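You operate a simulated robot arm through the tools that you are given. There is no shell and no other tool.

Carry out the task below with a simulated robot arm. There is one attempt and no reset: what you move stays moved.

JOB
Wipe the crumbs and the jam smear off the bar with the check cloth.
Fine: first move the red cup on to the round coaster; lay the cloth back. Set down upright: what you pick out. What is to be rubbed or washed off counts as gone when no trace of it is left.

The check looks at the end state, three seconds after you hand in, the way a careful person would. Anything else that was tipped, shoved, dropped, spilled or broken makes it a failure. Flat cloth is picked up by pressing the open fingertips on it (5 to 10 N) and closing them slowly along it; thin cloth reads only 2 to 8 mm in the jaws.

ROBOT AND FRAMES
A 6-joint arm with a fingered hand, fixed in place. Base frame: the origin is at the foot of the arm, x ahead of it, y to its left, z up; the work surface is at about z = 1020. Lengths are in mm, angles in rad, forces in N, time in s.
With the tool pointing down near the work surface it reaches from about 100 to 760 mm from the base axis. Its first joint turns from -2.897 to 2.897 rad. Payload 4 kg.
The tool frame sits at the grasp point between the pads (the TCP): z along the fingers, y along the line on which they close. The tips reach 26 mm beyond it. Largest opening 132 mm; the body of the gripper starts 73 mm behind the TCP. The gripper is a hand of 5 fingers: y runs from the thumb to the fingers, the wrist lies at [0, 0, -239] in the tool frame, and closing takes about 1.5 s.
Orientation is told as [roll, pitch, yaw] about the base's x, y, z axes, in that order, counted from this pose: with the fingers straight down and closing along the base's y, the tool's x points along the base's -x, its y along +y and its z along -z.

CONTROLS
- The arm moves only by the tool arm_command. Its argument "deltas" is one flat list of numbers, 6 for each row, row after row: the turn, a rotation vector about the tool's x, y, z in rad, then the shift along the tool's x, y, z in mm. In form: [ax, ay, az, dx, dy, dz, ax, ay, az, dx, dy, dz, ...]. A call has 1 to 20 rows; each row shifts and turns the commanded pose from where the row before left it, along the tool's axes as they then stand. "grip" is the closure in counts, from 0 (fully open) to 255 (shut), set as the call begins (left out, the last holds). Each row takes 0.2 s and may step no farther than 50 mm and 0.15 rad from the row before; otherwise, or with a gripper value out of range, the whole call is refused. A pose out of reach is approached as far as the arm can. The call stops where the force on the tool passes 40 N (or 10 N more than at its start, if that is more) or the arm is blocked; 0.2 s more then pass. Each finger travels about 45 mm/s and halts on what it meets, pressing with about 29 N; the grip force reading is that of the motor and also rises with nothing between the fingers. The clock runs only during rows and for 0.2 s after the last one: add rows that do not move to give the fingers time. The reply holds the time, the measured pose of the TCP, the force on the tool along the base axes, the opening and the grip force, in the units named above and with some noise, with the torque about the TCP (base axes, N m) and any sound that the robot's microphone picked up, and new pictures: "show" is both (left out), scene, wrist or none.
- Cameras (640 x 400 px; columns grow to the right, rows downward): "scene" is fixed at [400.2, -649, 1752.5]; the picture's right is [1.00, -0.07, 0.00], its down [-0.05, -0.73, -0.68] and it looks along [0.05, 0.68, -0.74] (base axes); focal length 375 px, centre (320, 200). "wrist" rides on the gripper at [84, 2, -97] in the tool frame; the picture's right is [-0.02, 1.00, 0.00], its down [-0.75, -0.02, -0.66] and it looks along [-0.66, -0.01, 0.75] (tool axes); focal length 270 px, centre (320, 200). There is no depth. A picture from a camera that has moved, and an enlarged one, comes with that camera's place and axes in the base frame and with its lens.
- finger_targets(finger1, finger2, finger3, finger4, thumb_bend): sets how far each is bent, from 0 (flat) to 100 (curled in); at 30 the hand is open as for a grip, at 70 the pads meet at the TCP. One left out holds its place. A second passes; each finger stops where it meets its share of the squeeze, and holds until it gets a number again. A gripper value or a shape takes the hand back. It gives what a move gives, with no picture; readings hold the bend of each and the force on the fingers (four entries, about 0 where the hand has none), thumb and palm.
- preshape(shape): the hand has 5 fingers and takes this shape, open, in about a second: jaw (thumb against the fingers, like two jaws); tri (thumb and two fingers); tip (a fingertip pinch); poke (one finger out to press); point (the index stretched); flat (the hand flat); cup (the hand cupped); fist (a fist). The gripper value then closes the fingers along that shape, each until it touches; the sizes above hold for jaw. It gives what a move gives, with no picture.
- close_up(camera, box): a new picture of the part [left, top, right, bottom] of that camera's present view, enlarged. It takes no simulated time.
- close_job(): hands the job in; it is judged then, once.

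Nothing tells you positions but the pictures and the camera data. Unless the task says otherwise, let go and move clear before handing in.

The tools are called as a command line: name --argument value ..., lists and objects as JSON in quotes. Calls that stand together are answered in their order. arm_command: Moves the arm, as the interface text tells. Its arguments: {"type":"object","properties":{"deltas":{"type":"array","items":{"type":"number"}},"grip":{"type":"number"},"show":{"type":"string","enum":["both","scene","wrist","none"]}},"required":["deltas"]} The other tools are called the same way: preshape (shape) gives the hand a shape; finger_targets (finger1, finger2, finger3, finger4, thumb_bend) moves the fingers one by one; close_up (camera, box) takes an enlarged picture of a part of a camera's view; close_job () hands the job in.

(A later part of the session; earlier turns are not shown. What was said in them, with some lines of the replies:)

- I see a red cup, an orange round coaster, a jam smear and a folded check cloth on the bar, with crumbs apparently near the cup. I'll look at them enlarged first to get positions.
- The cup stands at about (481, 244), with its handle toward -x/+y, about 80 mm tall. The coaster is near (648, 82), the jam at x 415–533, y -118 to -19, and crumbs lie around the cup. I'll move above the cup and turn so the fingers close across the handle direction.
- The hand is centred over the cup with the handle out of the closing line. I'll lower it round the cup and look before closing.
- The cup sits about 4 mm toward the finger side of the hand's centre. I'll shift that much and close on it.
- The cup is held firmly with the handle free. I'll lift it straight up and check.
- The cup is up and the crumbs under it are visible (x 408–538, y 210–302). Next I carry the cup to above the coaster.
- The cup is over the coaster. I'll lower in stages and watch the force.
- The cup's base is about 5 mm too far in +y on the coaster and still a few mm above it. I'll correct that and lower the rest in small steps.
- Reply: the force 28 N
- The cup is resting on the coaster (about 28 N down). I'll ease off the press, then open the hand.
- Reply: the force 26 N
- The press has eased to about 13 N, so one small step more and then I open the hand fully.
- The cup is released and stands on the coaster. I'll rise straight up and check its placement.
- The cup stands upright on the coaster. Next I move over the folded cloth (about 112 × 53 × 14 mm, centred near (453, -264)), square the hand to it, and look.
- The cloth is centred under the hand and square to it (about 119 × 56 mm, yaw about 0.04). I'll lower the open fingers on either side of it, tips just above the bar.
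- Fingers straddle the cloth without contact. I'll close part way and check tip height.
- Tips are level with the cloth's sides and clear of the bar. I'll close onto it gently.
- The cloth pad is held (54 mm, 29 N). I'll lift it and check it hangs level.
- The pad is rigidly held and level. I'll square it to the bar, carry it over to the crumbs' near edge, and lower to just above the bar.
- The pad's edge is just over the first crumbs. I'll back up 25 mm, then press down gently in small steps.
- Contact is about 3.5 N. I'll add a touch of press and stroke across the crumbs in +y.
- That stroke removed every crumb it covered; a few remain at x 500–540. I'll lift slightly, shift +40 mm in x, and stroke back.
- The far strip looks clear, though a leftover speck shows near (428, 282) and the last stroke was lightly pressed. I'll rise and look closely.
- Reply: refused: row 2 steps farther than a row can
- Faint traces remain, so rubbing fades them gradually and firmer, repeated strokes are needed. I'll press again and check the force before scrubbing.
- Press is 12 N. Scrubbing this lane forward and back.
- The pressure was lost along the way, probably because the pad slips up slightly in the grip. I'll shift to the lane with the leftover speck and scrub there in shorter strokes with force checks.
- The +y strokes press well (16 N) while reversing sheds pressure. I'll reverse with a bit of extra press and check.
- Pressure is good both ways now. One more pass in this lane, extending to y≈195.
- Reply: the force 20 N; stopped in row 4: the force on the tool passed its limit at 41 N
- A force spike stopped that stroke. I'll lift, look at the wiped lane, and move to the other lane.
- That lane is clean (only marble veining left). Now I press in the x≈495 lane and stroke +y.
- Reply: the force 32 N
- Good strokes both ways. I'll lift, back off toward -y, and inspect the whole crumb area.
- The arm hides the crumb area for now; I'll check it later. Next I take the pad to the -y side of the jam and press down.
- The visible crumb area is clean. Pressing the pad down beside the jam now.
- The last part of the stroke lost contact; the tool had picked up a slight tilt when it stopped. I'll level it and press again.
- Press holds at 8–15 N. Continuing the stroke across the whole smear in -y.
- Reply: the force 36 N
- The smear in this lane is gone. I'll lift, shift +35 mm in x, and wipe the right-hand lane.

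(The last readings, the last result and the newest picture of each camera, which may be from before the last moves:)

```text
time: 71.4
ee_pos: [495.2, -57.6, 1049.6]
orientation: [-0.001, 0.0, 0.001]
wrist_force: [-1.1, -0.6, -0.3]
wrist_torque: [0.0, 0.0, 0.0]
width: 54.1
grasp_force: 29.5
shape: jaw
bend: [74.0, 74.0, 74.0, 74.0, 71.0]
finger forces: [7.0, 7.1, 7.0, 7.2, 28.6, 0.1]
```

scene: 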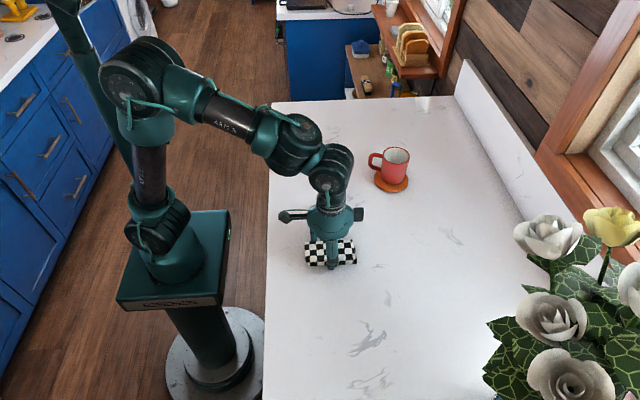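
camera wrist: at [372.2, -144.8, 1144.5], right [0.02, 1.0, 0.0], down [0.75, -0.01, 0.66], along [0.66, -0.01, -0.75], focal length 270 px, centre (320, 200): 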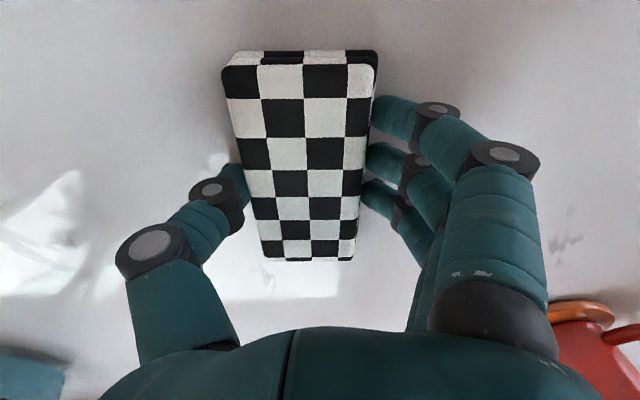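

The reverse stroke shed its pressure. I'll lift and move aside to inspect what remains.

arm_command --deltas '[0, 0, 0, 0, 0, -30, 0, 0, 0, 0, -45, -20, 0, 0, 0, 0, -45, 0, 0, 0, 0, 0, -45, 0, 0, 0, 0, 0, -45, 0, 0, 0, 0, 0, -30, 0, 0, 0, 0, 0, 0, 0]'

close_up --camera "scene" --box '[280, 190, 400, 265]'

close_up --camera "scene" --box '[270, 110, 390, 185]'

close_up --camera "scene" --box '[290, 255, 390, 318]'

```text
time: 73.0
ee_pos: [493.7, -268.5, 1098.8]
orientation: [0.001, 0.0, -0.001]
wrist_force: [0.1, 0.1, -0.2]
wrist_torque: [0.02, -0.03, 0.02]
width: 54.0
grasp_force: 28.5
shape: jaw
bend: [74.0, 74.0, 74.0, 74.0, 71.0]
finger forces: [7.0, 7.1, 7.1, 7.2, 28.4, 0.1]
camera wrist: at [408.5, -265.6, 1195.2], right [0.02, 1.0, 0.0], down [0.75, -0.02, 0.66], along [0.66, -0.01, -0.75], focal length 270 px, centre (320, 200)
```

scene: 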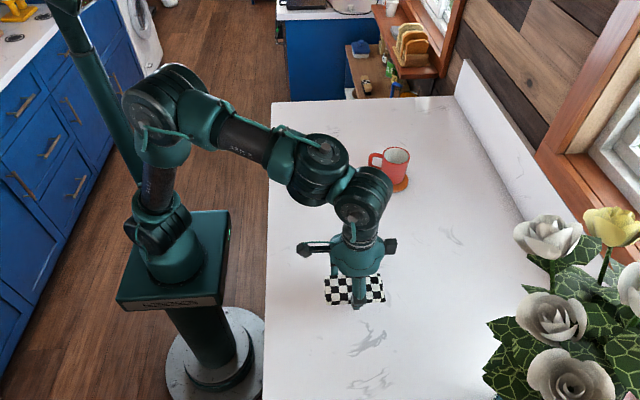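
wrist: 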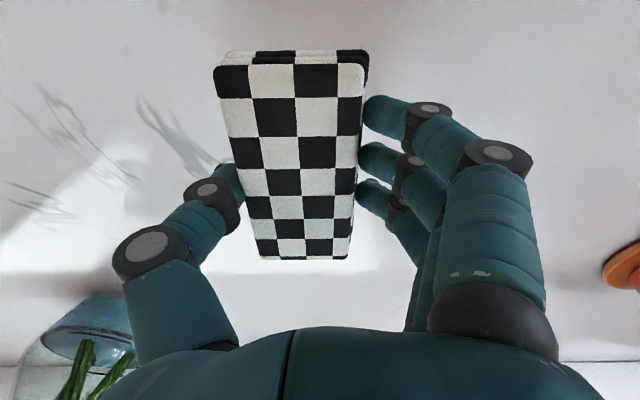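

```text
5.33 times, centred on (340, 228) of scene
camera zoom: at [400.2, -649.0, 1752.5], right [1.0, -0.07, 0.0], down [-0.05, -0.73, -0.68], along [0.05, 0.68, -0.74], focal length 1998 px, centre (213, 53)
```

zoom: 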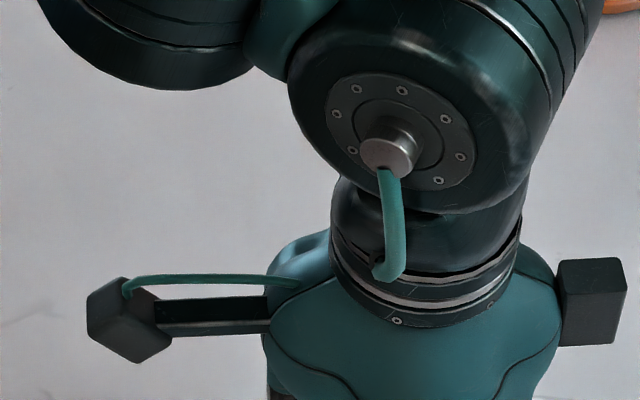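

```text
5.33 times, centred on (330, 148) of scene
camera zoom: at [400.2, -649.0, 1752.5], right [1.0, -0.07, 0.0], down [-0.05, -0.73, -0.68], along [0.05, 0.68, -0.74], focal length 1998 px, centre (267, 480)
```

zoom: 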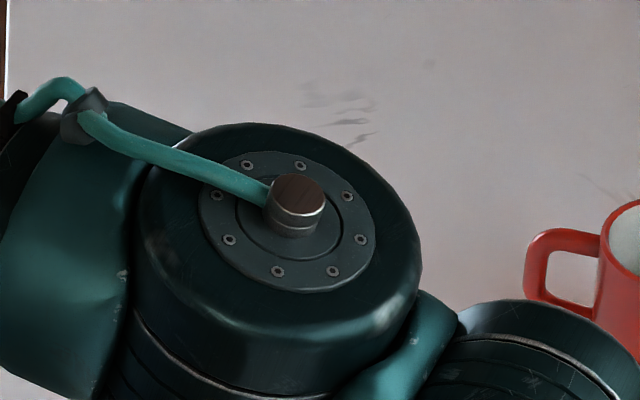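

```text
6.35 times, centred on (340, 286) of scene
camera zoom: at [400.2, -649.0, 1752.5], right [1.0, -0.07, 0.0], down [-0.05, -0.73, -0.68], along [0.05, 0.68, -0.74], focal length 2378 px, centre (193, -349)
```

zoom: 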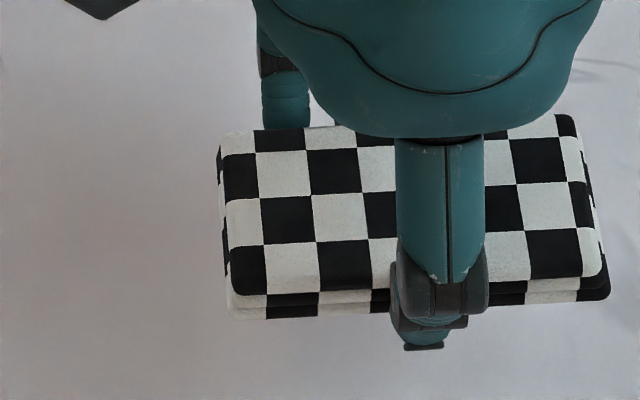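

The arm blocks the view here. I'll swing to the raised starting pose, from which both areas were visible.

arm_command --deltas '[0, 0, 0, 10.2, 42.8, -15.1, 0, 0, 0, 10.2, 42.8, -15.1, 0, 0, 0, 10.2, 42.8, -15.1, 0, 0, 0, 10.2, 42.8, -15.1, 0, 0, 0, 10.2, 42.8, -15.1, 0, 0, 0, 10.2, 42.8, -15.1, 0, 0, 0, 10.2, 42.8, -15.1, 0, 0, 0, 10.2, 42.8, -15.1, 0, 0, 0, 10.2, 42.8, -15.1, 0, 0, 0, 10.2, 42.8, -15.1, 0, 0, 0, 10.2, 42.8, -15.1, 0, 0, 0, 0, 0, 0]'

close_up --camera "scene" --box '[280, 190, 400, 265]'

close_up --camera "scene" --box '[270, 95, 390, 170]'

close_up --camera "scene" --box '[295, 205, 365, 249]'

close_up --camera "wrist" --box '[0, 0, 240, 200]'

```text
time: 75.6
ee_pos: [385.8, 205.2, 1265.1]
orientation: [0.001, 0.001, 0.001]
wrist_force: [0.1, 0.9, -0.9]
wrist_torque: [0.0, 0.0, 0.03]
width: 53.8
grasp_force: 28.9
shape: jaw
bend: [74.0, 74.0, 74.0, 74.0, 71.0]
finger forces: [6.8, 7.1, 6.9, 7.2, 28.1, 0.1]
camera wrist: at [299.9, 207.1, 1362.0], right [0.02, 1.0, 0.0], down [0.75, -0.02, 0.66], along [0.66, -0.01, -0.75], focal length 270 px, centre (320, 200)
```

scene: 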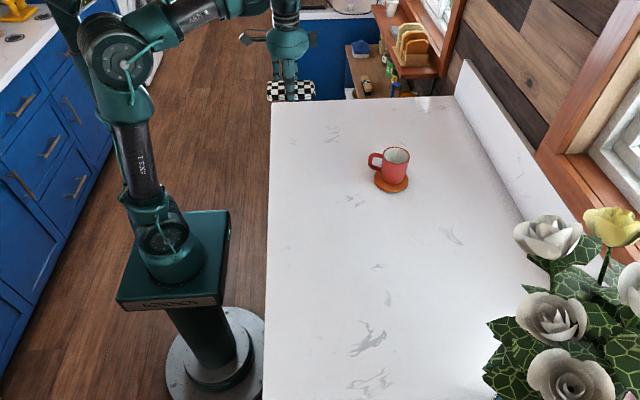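
wrist: 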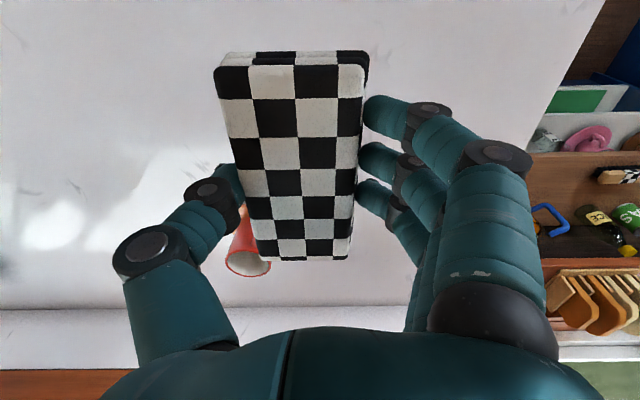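

```text
5.33 times, centred on (340, 228) of scene
camera zoom: at [400.2, -649.0, 1752.5], right [1.0, -0.07, 0.0], down [-0.05, -0.73, -0.68], along [0.05, 0.68, -0.74], focal length 1998 px, centre (213, 53)
```

zoom: 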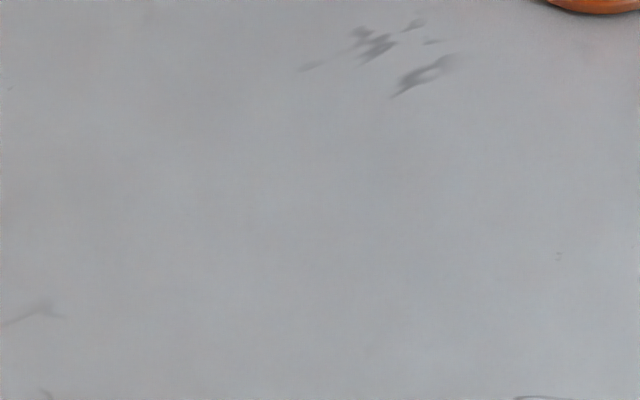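

```text
5.33 times, centred on (330, 132) of scene
camera zoom: at [400.2, -649.0, 1752.5], right [1.0, -0.07, 0.0], down [-0.05, -0.73, -0.68], along [0.05, 0.68, -0.74], focal length 1998 px, centre (267, 560)
```

zoom: 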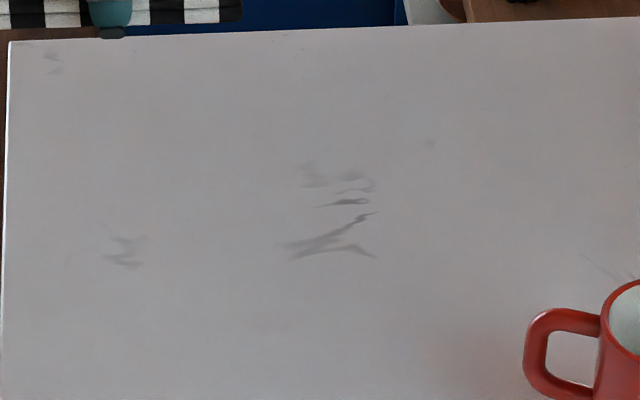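

```text
9.09 times, centred on (330, 227) of scene
camera zoom: at [400.2, -649.0, 1752.5], right [1.0, -0.07, 0.0], down [-0.05, -0.73, -0.68], along [0.05, 0.68, -0.74], focal length 3405 px, centre (229, -46)
```

zoom: 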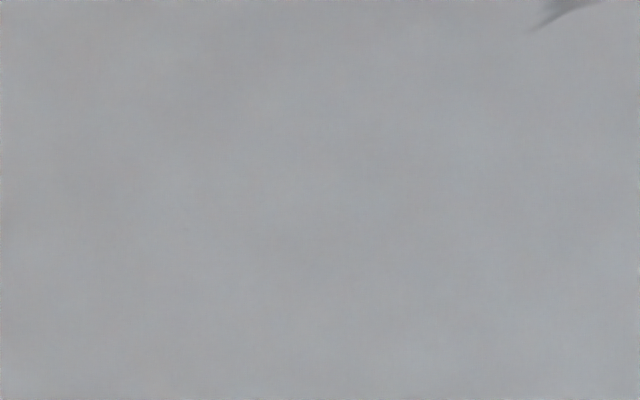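

```text
2.00 times, centred on (120, 100) of wrist
camera zoom: at [299.9, 207.1, 1362.0], right [0.02, 1.0, 0.0], down [0.75, -0.02, 0.66], along [0.66, -0.01, -0.75], focal length 541 px, centre (720, 400)
```

zoom: 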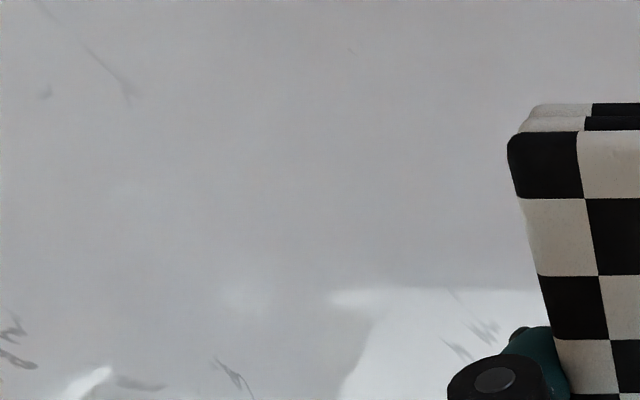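

The jam is completely gone. I'll zoom in further on the crumb area to tell veins from traces.

close_up --camera "scene" --box '[285, 115, 325, 155]'

close_up --camera "scene" --box '[320, 115, 360, 155]'

close_up --camera "scene" --box '[350, 130, 430, 205]'

```text
10.00 times, centred on (305, 135) of scene
camera zoom: at [400.2, -649.0, 1752.5], right [1.0, -0.07, 0.0], down [-0.05, -0.73, -0.68], along [0.05, 0.68, -0.74], focal length 3746 px, centre (470, 850)
```

zoom: 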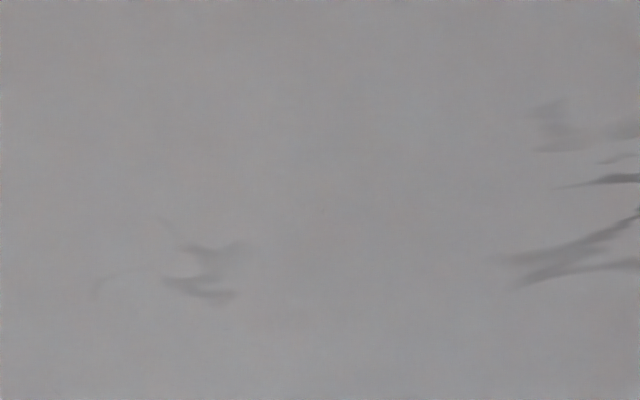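

```text
10.00 times, centred on (340, 135) of scene
camera zoom: at [400.2, -649.0, 1752.5], right [1.0, -0.07, 0.0], down [-0.05, -0.73, -0.68], along [0.05, 0.68, -0.74], focal length 3746 px, centre (120, 850)
```

zoom: 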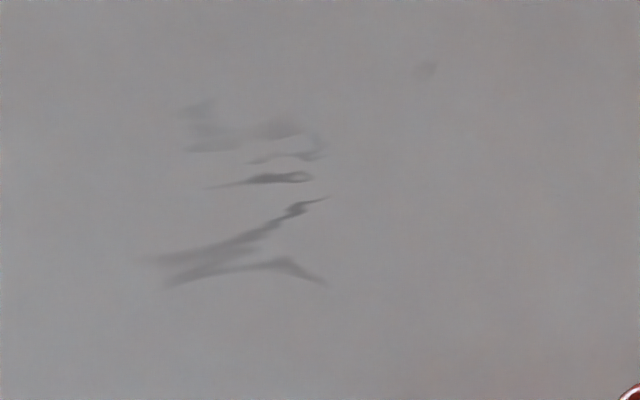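

```text
5.33 times, centred on (390, 168) of scene
camera zoom: at [400.2, -649.0, 1752.5], right [1.0, -0.07, 0.0], down [-0.05, -0.73, -0.68], along [0.05, 0.68, -0.74], focal length 1998 px, centre (-53, 373)
```

zoom: 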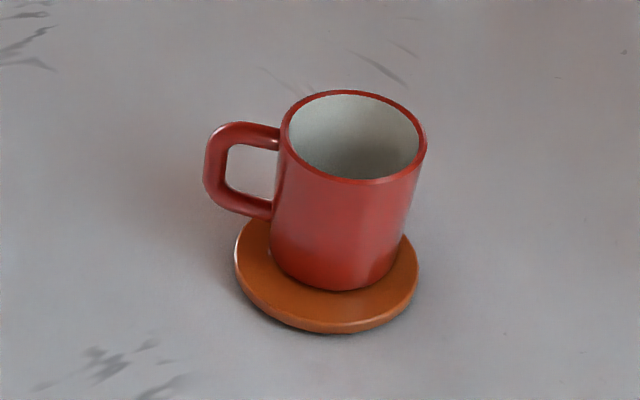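

Both areas are clean (only grey veins remain) and the cup stands on the coaster. Now I carry the cloth back over its original spot, centre (453, -264), slightly turned.

arm_command --deltas '[0, 0, 0, -6.3, -41.9, 15, 0, 0, 0, -6.3, -41.9, 15, 0, 0, 0, -6.3, -41.9, 15, 0, 0, 0, -6.3, -41.9, 15, 0, 0, 0, -6.3, -41.9, 15, 0, 0, 0, -6.3, -41.9, 15, 0, 0, 0, -6.3, -41.9, 15, 0, 0, 0, -6.3, -41.9, 15, 0, 0, 0, -6.3, -41.9, 15, 0, 0, 0, -6.3, -41.9, 15, 0, 0, 0, -6.3, -41.9, 15, 0, 0, -0.045, 0, 0, 0, 0, 0, 0, 0, 0, 20, 0, 0, 0, 0, 0, 20, 0, 0, 0, 0, 0, 0]'

close_up --camera "scene" --box '[280, 260, 400, 335]'

```text
time: 78.8
ee_pos: [450.6, -259.2, 1059.0]
orientation: [0.0, 0.0, 0.045]
wrist_force: [-0.3, -0.1, -0.9]
wrist_torque: [-0.01, 0.0, -0.01]
width: 54.0
grasp_force: 29.5
shape: jaw
bend: [74.0, 74.0, 74.0, 74.0, 71.0]
finger forces: [6.7, 7.0, 6.9, 7.1, 27.9, 0.0]
camera wrist: at [365.2, -260.8, 1156.1], right [-0.02, 1.0, 0.0], down [0.75, 0.02, 0.66], along [0.66, 0.02, -0.75], focal length 270 px, centre (320, 200)
```

scene: 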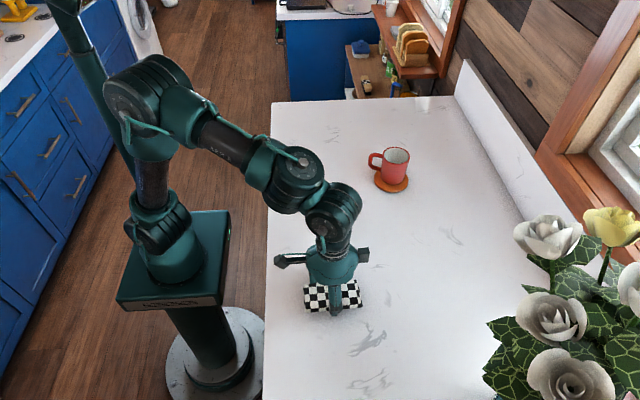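
wrist: 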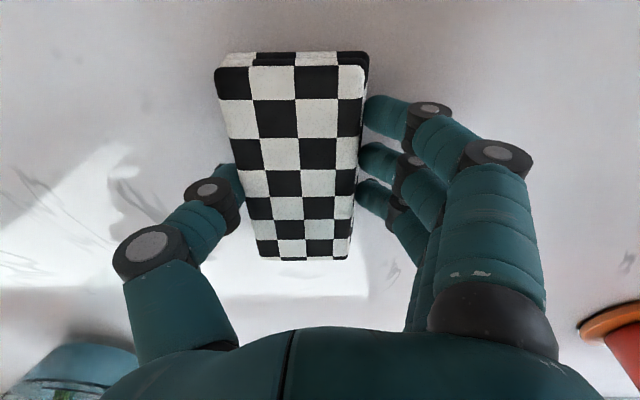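

```text
5.33 times, centred on (340, 298) of scene
camera zoom: at [400.2, -649.0, 1752.5], right [1.0, -0.07, 0.0], down [-0.05, -0.73, -0.68], along [0.05, 0.68, -0.74], focal length 1998 px, centre (213, -320)
```

zoom: 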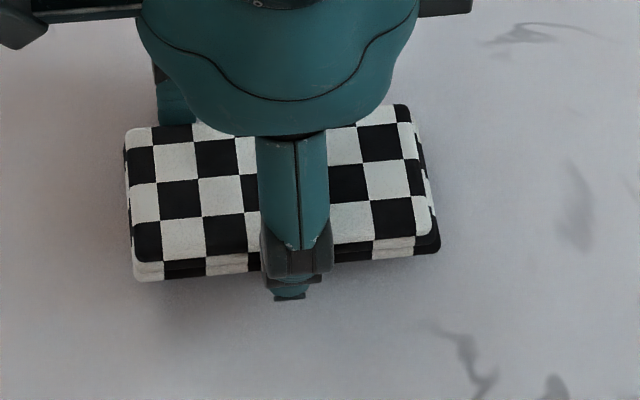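

Compared with the first picture, lowering from here would land about 8 mm too far toward -y. I'll correct that and set the cloth down gently.

arm_command --deltas '[0, 0, 0, 0, 8, 0, 0, 0, 0, 0, 0, 7, 0, 0, 0, 0, 0, 2, 0, 0, 0, 0, 0, 1, 0, 0, 0, 0, 0, 0]' --show "none"

```text
time: 80.0
ee_pos: [451.2, -249.9, 1051.3]
orientation: [0.001, 0.0, 0.045]
wrist_force: [0.1, -0.2, -0.5]
wrist_torque: [-0.01, -0.01, 0.01]
width: 54.0
grasp_force: 29.2
shape: jaw
bend: [74.0, 74.0, 74.0, 74.0, 71.0]
finger forces: [6.7, 7.0, 7.1, 7.1, 27.9, 0.0]
```

arm_command --deltas '[0, 0, 0, 0, 0, 1, 0, 0, 0, 0, 0, 0.5, 0, 0, 0, 0, 0, 0]' --show "none"

```text
time: 80.8
ee_pos: [452.0, -248.2, 1049.3]
orientation: [-0.002, 0.001, 0.045]
wrist_force: [-0.1, 0.3, -0.8]
wrist_torque: [0.06, -0.02, -0.02]
width: 53.5
grasp_force: 29.4
shape: jaw
bend: [74.0, 74.0, 74.0, 74.0, 71.0]
finger forces: [6.8, 7.0, 6.9, 7.1, 27.9, 0.0]
```

arm_command --deltas '[0, 0, 0, 0, 0, 0.7, 0, 0, 0, 0, 0, 0.6, 0, 0, 0, 0, 0, 0]' --show "scene"

close_up --camera "scene" --box '[280, 260, 400, 335]'

```text
time: 81.6
ee_pos: [452.7, -249.3, 1048.7]
orientation: [0.0, 0.001, 0.046]
wrist_force: [-4.3, 5.2, 15.4]
wrist_torque: [0.14, 0.04, -0.05]
width: 53.8
grasp_force: 29.5
shape: jaw
bend: [74.0, 74.0, 74.0, 74.0, 71.0]
finger forces: [8.0, 8.1, 8.1, 8.4, 27.0, 0.0]
```

scene: 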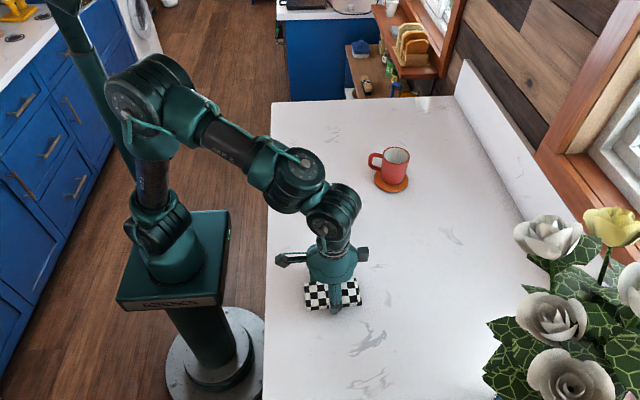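

```text
5.33 times, centred on (340, 298) of scene
camera zoom: at [400.2, -649.0, 1752.5], right [1.0, -0.07, 0.0], down [-0.05, -0.73, -0.68], along [0.05, 0.68, -0.74], focal length 1998 px, centre (213, -320)
```

zoom: 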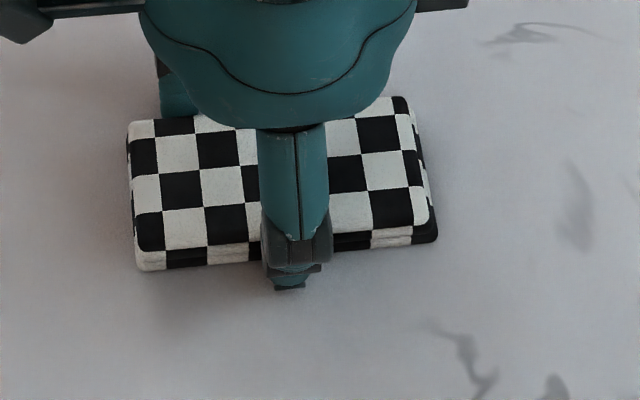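

It's down, about 7 mm too far in +y. I'll ease off, slide it back 7 mm, and release.

arm_command --deltas '[0, 0, 0, 0, 0, -2.5, 0, 0, 0, 0, -7, 0, 0, 0, 0, 0, 0, 1.5, 0, 0, 0, 0, 0, 0]' --show "scene"

close_up --camera "scene" --box '[280, 260, 400, 335]'

```text
time: 82.6
ee_pos: [450.7, -256.3, 1049.3]
orientation: [0.0, 0.0, 0.045]
wrist_force: [-2.2, 3.7, 17.5]
wrist_torque: [0.09, 0.03, -0.03]
width: 53.5
grasp_force: 29.0
shape: jaw
bend: [74.0, 74.0, 74.0, 74.0, 71.0]
finger forces: [7.7, 8.0, 8.0, 8.2, 27.5, 0.0]
```

scene: 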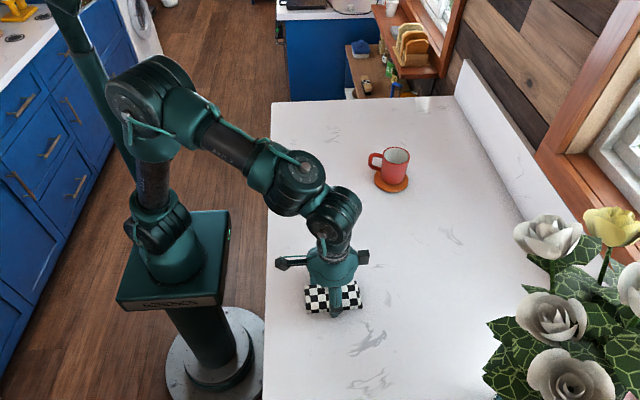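

```text
5.33 times, centred on (340, 298) of scene
camera zoom: at [400.2, -649.0, 1752.5], right [1.0, -0.07, 0.0], down [-0.05, -0.73, -0.68], along [0.05, 0.68, -0.74], focal length 1998 px, centre (213, -320)
```

zoom: 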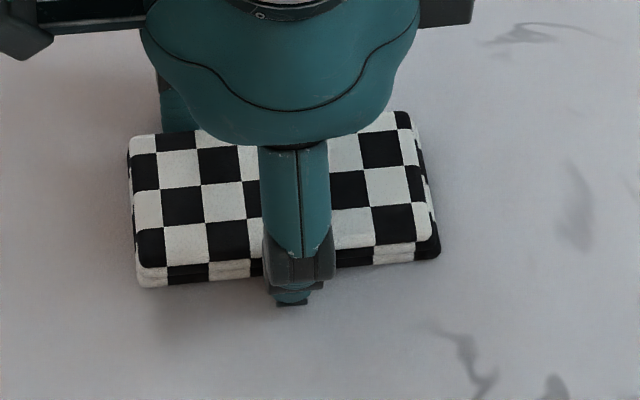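

The cloth matches its original place. I'll ease the press and open the hand.

arm_command --deltas '[0, 0, 0, 0, 0, -0.8, 0, 0, 0, 0, 0, 0]' --show "none"

arm_command --deltas '[0, 0, 0, 0, 0, 0, 0, 0, 0, 0, 0, 0, 0, 0, 0, 0, 0, 0, 0, 0, 0, 0, 0, 0, 0, 0, 0, 0, 0, 0, 0, 0, 0, 0, 0, 0, 0, 0, 0, 0, 0, 0]' --grip 0

close_up --camera "scene" --box '[280, 260, 400, 335]'

```text
time: 83.2
ee_pos: [451.8, -256.7, 1048.8]
orientation: [0.0, 0.001, 0.044]
wrist_force: [-5.7, 0.1, 12.5]
wrist_torque: [-0.01, 0.05, 0.01]
width: 53.7
grasp_force: 29.0
shape: jaw
bend: [74.0, 74.0, 74.0, 74.0, 71.0]
finger forces: [6.9, 7.2, 7.3, 7.5, 29.4, 0.1]
```

```text
time: 83.8
ee_pos: [452.8, -257.0, 1050.3]
orientation: [-0.001, -0.002, 0.045]
wrist_force: [-0.1, -0.4, -1.4]
wrist_torque: [0.0, 0.02, 0.01]
width: 131.8
grasp_force: 0.0
shape: jaw
bend: [30.0, 30.0, 30.0, 30.0, 30.0]
finger forces: [0.1, 0.0, 0.0, 0.1, 0.0, 0.0]
stopped in row 3: the force on the tool passed its limit at 45 N (the readings are from after the stop); the commanded pose is now the measured one
camera wrist: at [367.4, -258.5, 1146.6], right [-0.02, 1.0, 0.0], down [0.75, 0.02, 0.66], along [0.66, 0.01, -0.75], focal length 270 px, centre (320, 200)
```

scene: 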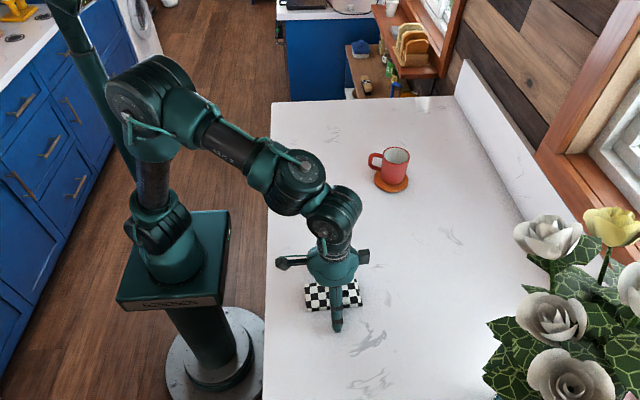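
wrist: 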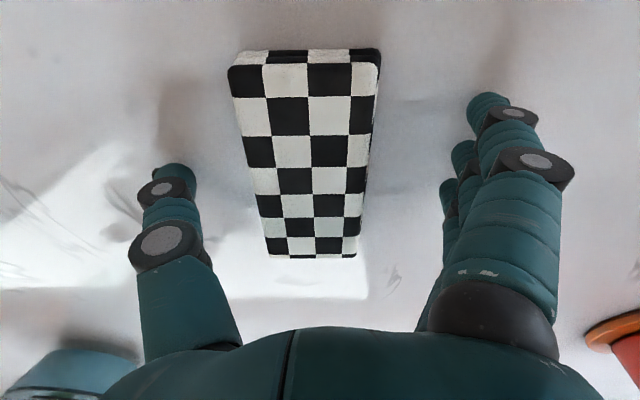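

```text
5.33 times, centred on (340, 298) of scene
camera zoom: at [400.2, -649.0, 1752.5], right [1.0, -0.07, 0.0], down [-0.05, -0.73, -0.68], along [0.05, 0.68, -0.74], focal length 1998 px, centre (213, -320)
```

zoom: 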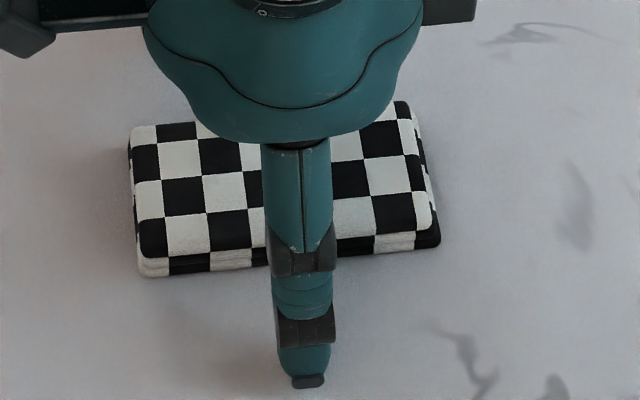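

The cloth is released within about 5 mm of where it lay. I'll rise clear and swing away for a final inspection.

arm_command --deltas '[0, 0, 0, 0, 0, -15, 0, 0, 0, 0, 0, -40, 0, 0, 0, 0, 0, -45, 0, 0, 0, 0, 0, -45, 0, 0, 0, 0, 0, -45, 0, 0, 0, 8, 45, 0, 0, 0, 0, 8, 45, 0, 0, 0, 0, 8, 45, 0, 0, 0, 0, 8, 45, 0, 0, 0, 0, 8, 45, 0, 0, 0, 0, 8, 45, 0, 0, 0, 0, 8, 45, 0, 0, 0, 0, 8, 45, 0, 0, 0, 0, 8, 45, 0, 0, 0, 0, 0, 45, 0, 0, 0, 0, 0, 0, 0]'

close_up --camera "scene" --box '[280, 260, 400, 335]'

close_up --camera "scene" --box '[270, 95, 430, 195]'

close_up --camera "scene" --box '[270, 185, 430, 285]'

close_up --camera "wrist" --box '[200, 0, 460, 190]'

```text
time: 87.2
ee_pos: [362.7, 188.3, 1241.4]
orientation: [-0.001, -0.004, 0.045]
wrist_force: [0.6, -0.5, 0.3]
wrist_torque: [0.04, 0.0, -0.01]
width: 131.9
grasp_force: 0.1
shape: jaw
bend: [30.0, 30.0, 30.0, 30.0, 30.0]
finger forces: [0.0, 0.1, 0.1, 0.1, 0.0, 0.0]
camera wrist: at [276.1, 187.7, 1337.1], right [-0.02, 1.0, 0.0], down [0.75, 0.02, 0.66], along [0.66, 0.01, -0.75], focal length 270 px, centre (320, 200)
```

scene: 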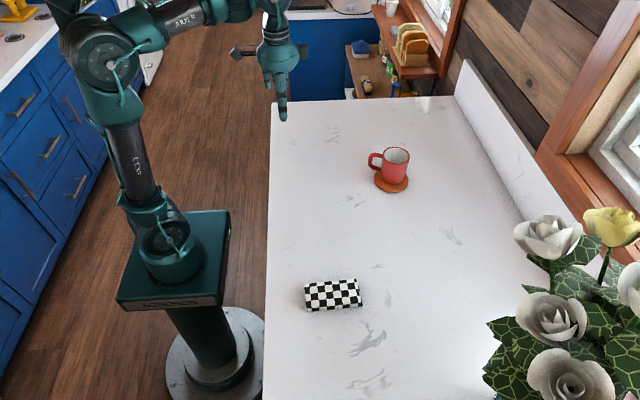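
wrist: 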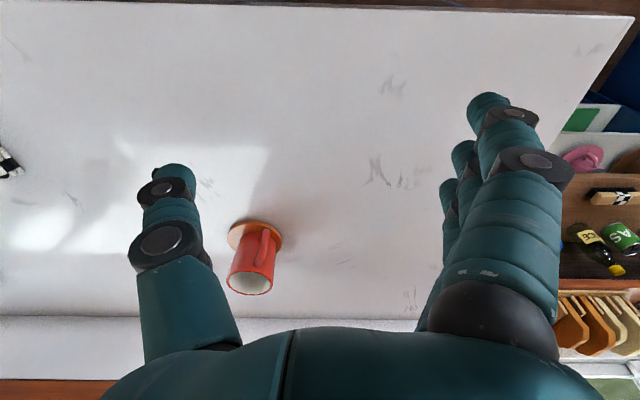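

```text
5.33 times, centred on (340, 298) of scene
camera zoom: at [400.2, -649.0, 1752.5], right [1.0, -0.07, 0.0], down [-0.05, -0.73, -0.68], along [0.05, 0.68, -0.74], focal length 1998 px, centre (213, -320)
```

zoom: 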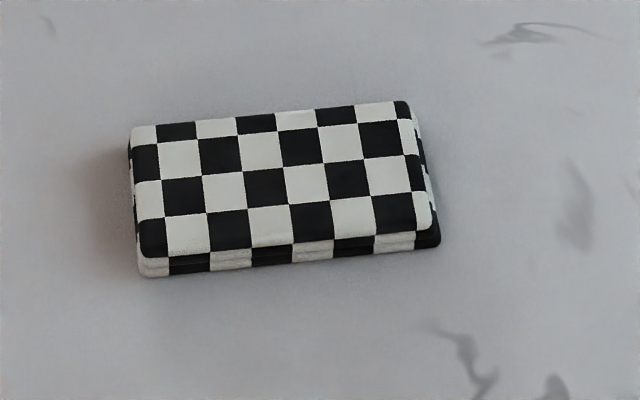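

```text
4.00 times, centred on (350, 145) of scene
camera zoom: at [400.2, -649.0, 1752.5], right [1.0, -0.07, 0.0], down [-0.05, -0.73, -0.68], along [0.05, 0.68, -0.74], focal length 1498 px, centre (200, 420)
```

zoom: 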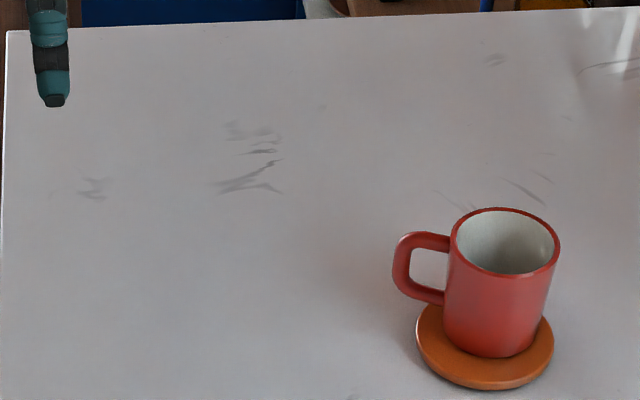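

```text
4.00 times, centred on (350, 235) of scene
camera zoom: at [400.2, -649.0, 1752.5], right [1.0, -0.07, 0.0], down [-0.05, -0.73, -0.68], along [0.05, 0.68, -0.74], focal length 1498 px, centre (200, 60)
```

zoom: 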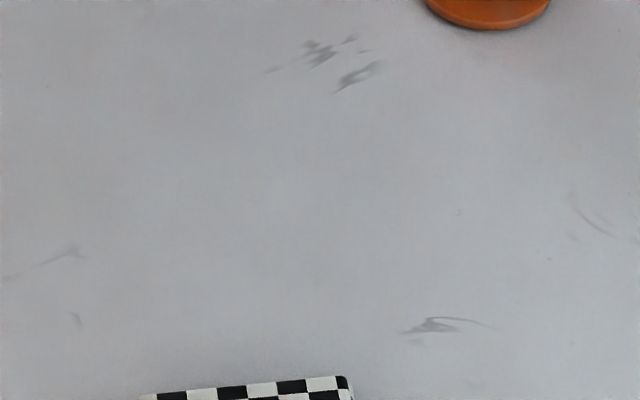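

```text
2.11 times, centred on (330, 95) of wrist
camera zoom: at [276.1, 187.7, 1337.1], right [-0.02, 1.0, 0.0], down [0.75, 0.02, 0.66], along [0.66, 0.01, -0.75], focal length 569 px, centre (299, 421)
```

zoom: 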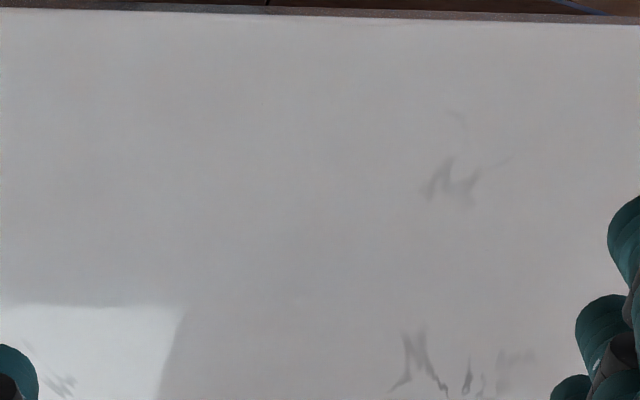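

The bar is clean of crumbs and jam with only the grey veins showing. The cup stands upright on the coaster, the cloth lies flat and folded at its original spot, and the hand is clear. I'm handing in.

close_job

```text
The job is handed in.
```

The job is done and handed in, and the last pictures I took before handing in showed everything in place.

- **Cup:** it stands upright on the round coaster, about 7 mm off centre but fully on it.
- **Crumbs and jam:** no trace of either was left in the close-ups. The only marks still showing on the bar are its own grey veins.
- **Cloth:** it lies flat and still folded, within about 5 mm of where it started.

Two strokes hit the force limit and stopped, once while wiping the crumbs and once while letting go of the cloth. Neither tipped or shoved anything else that I could see.
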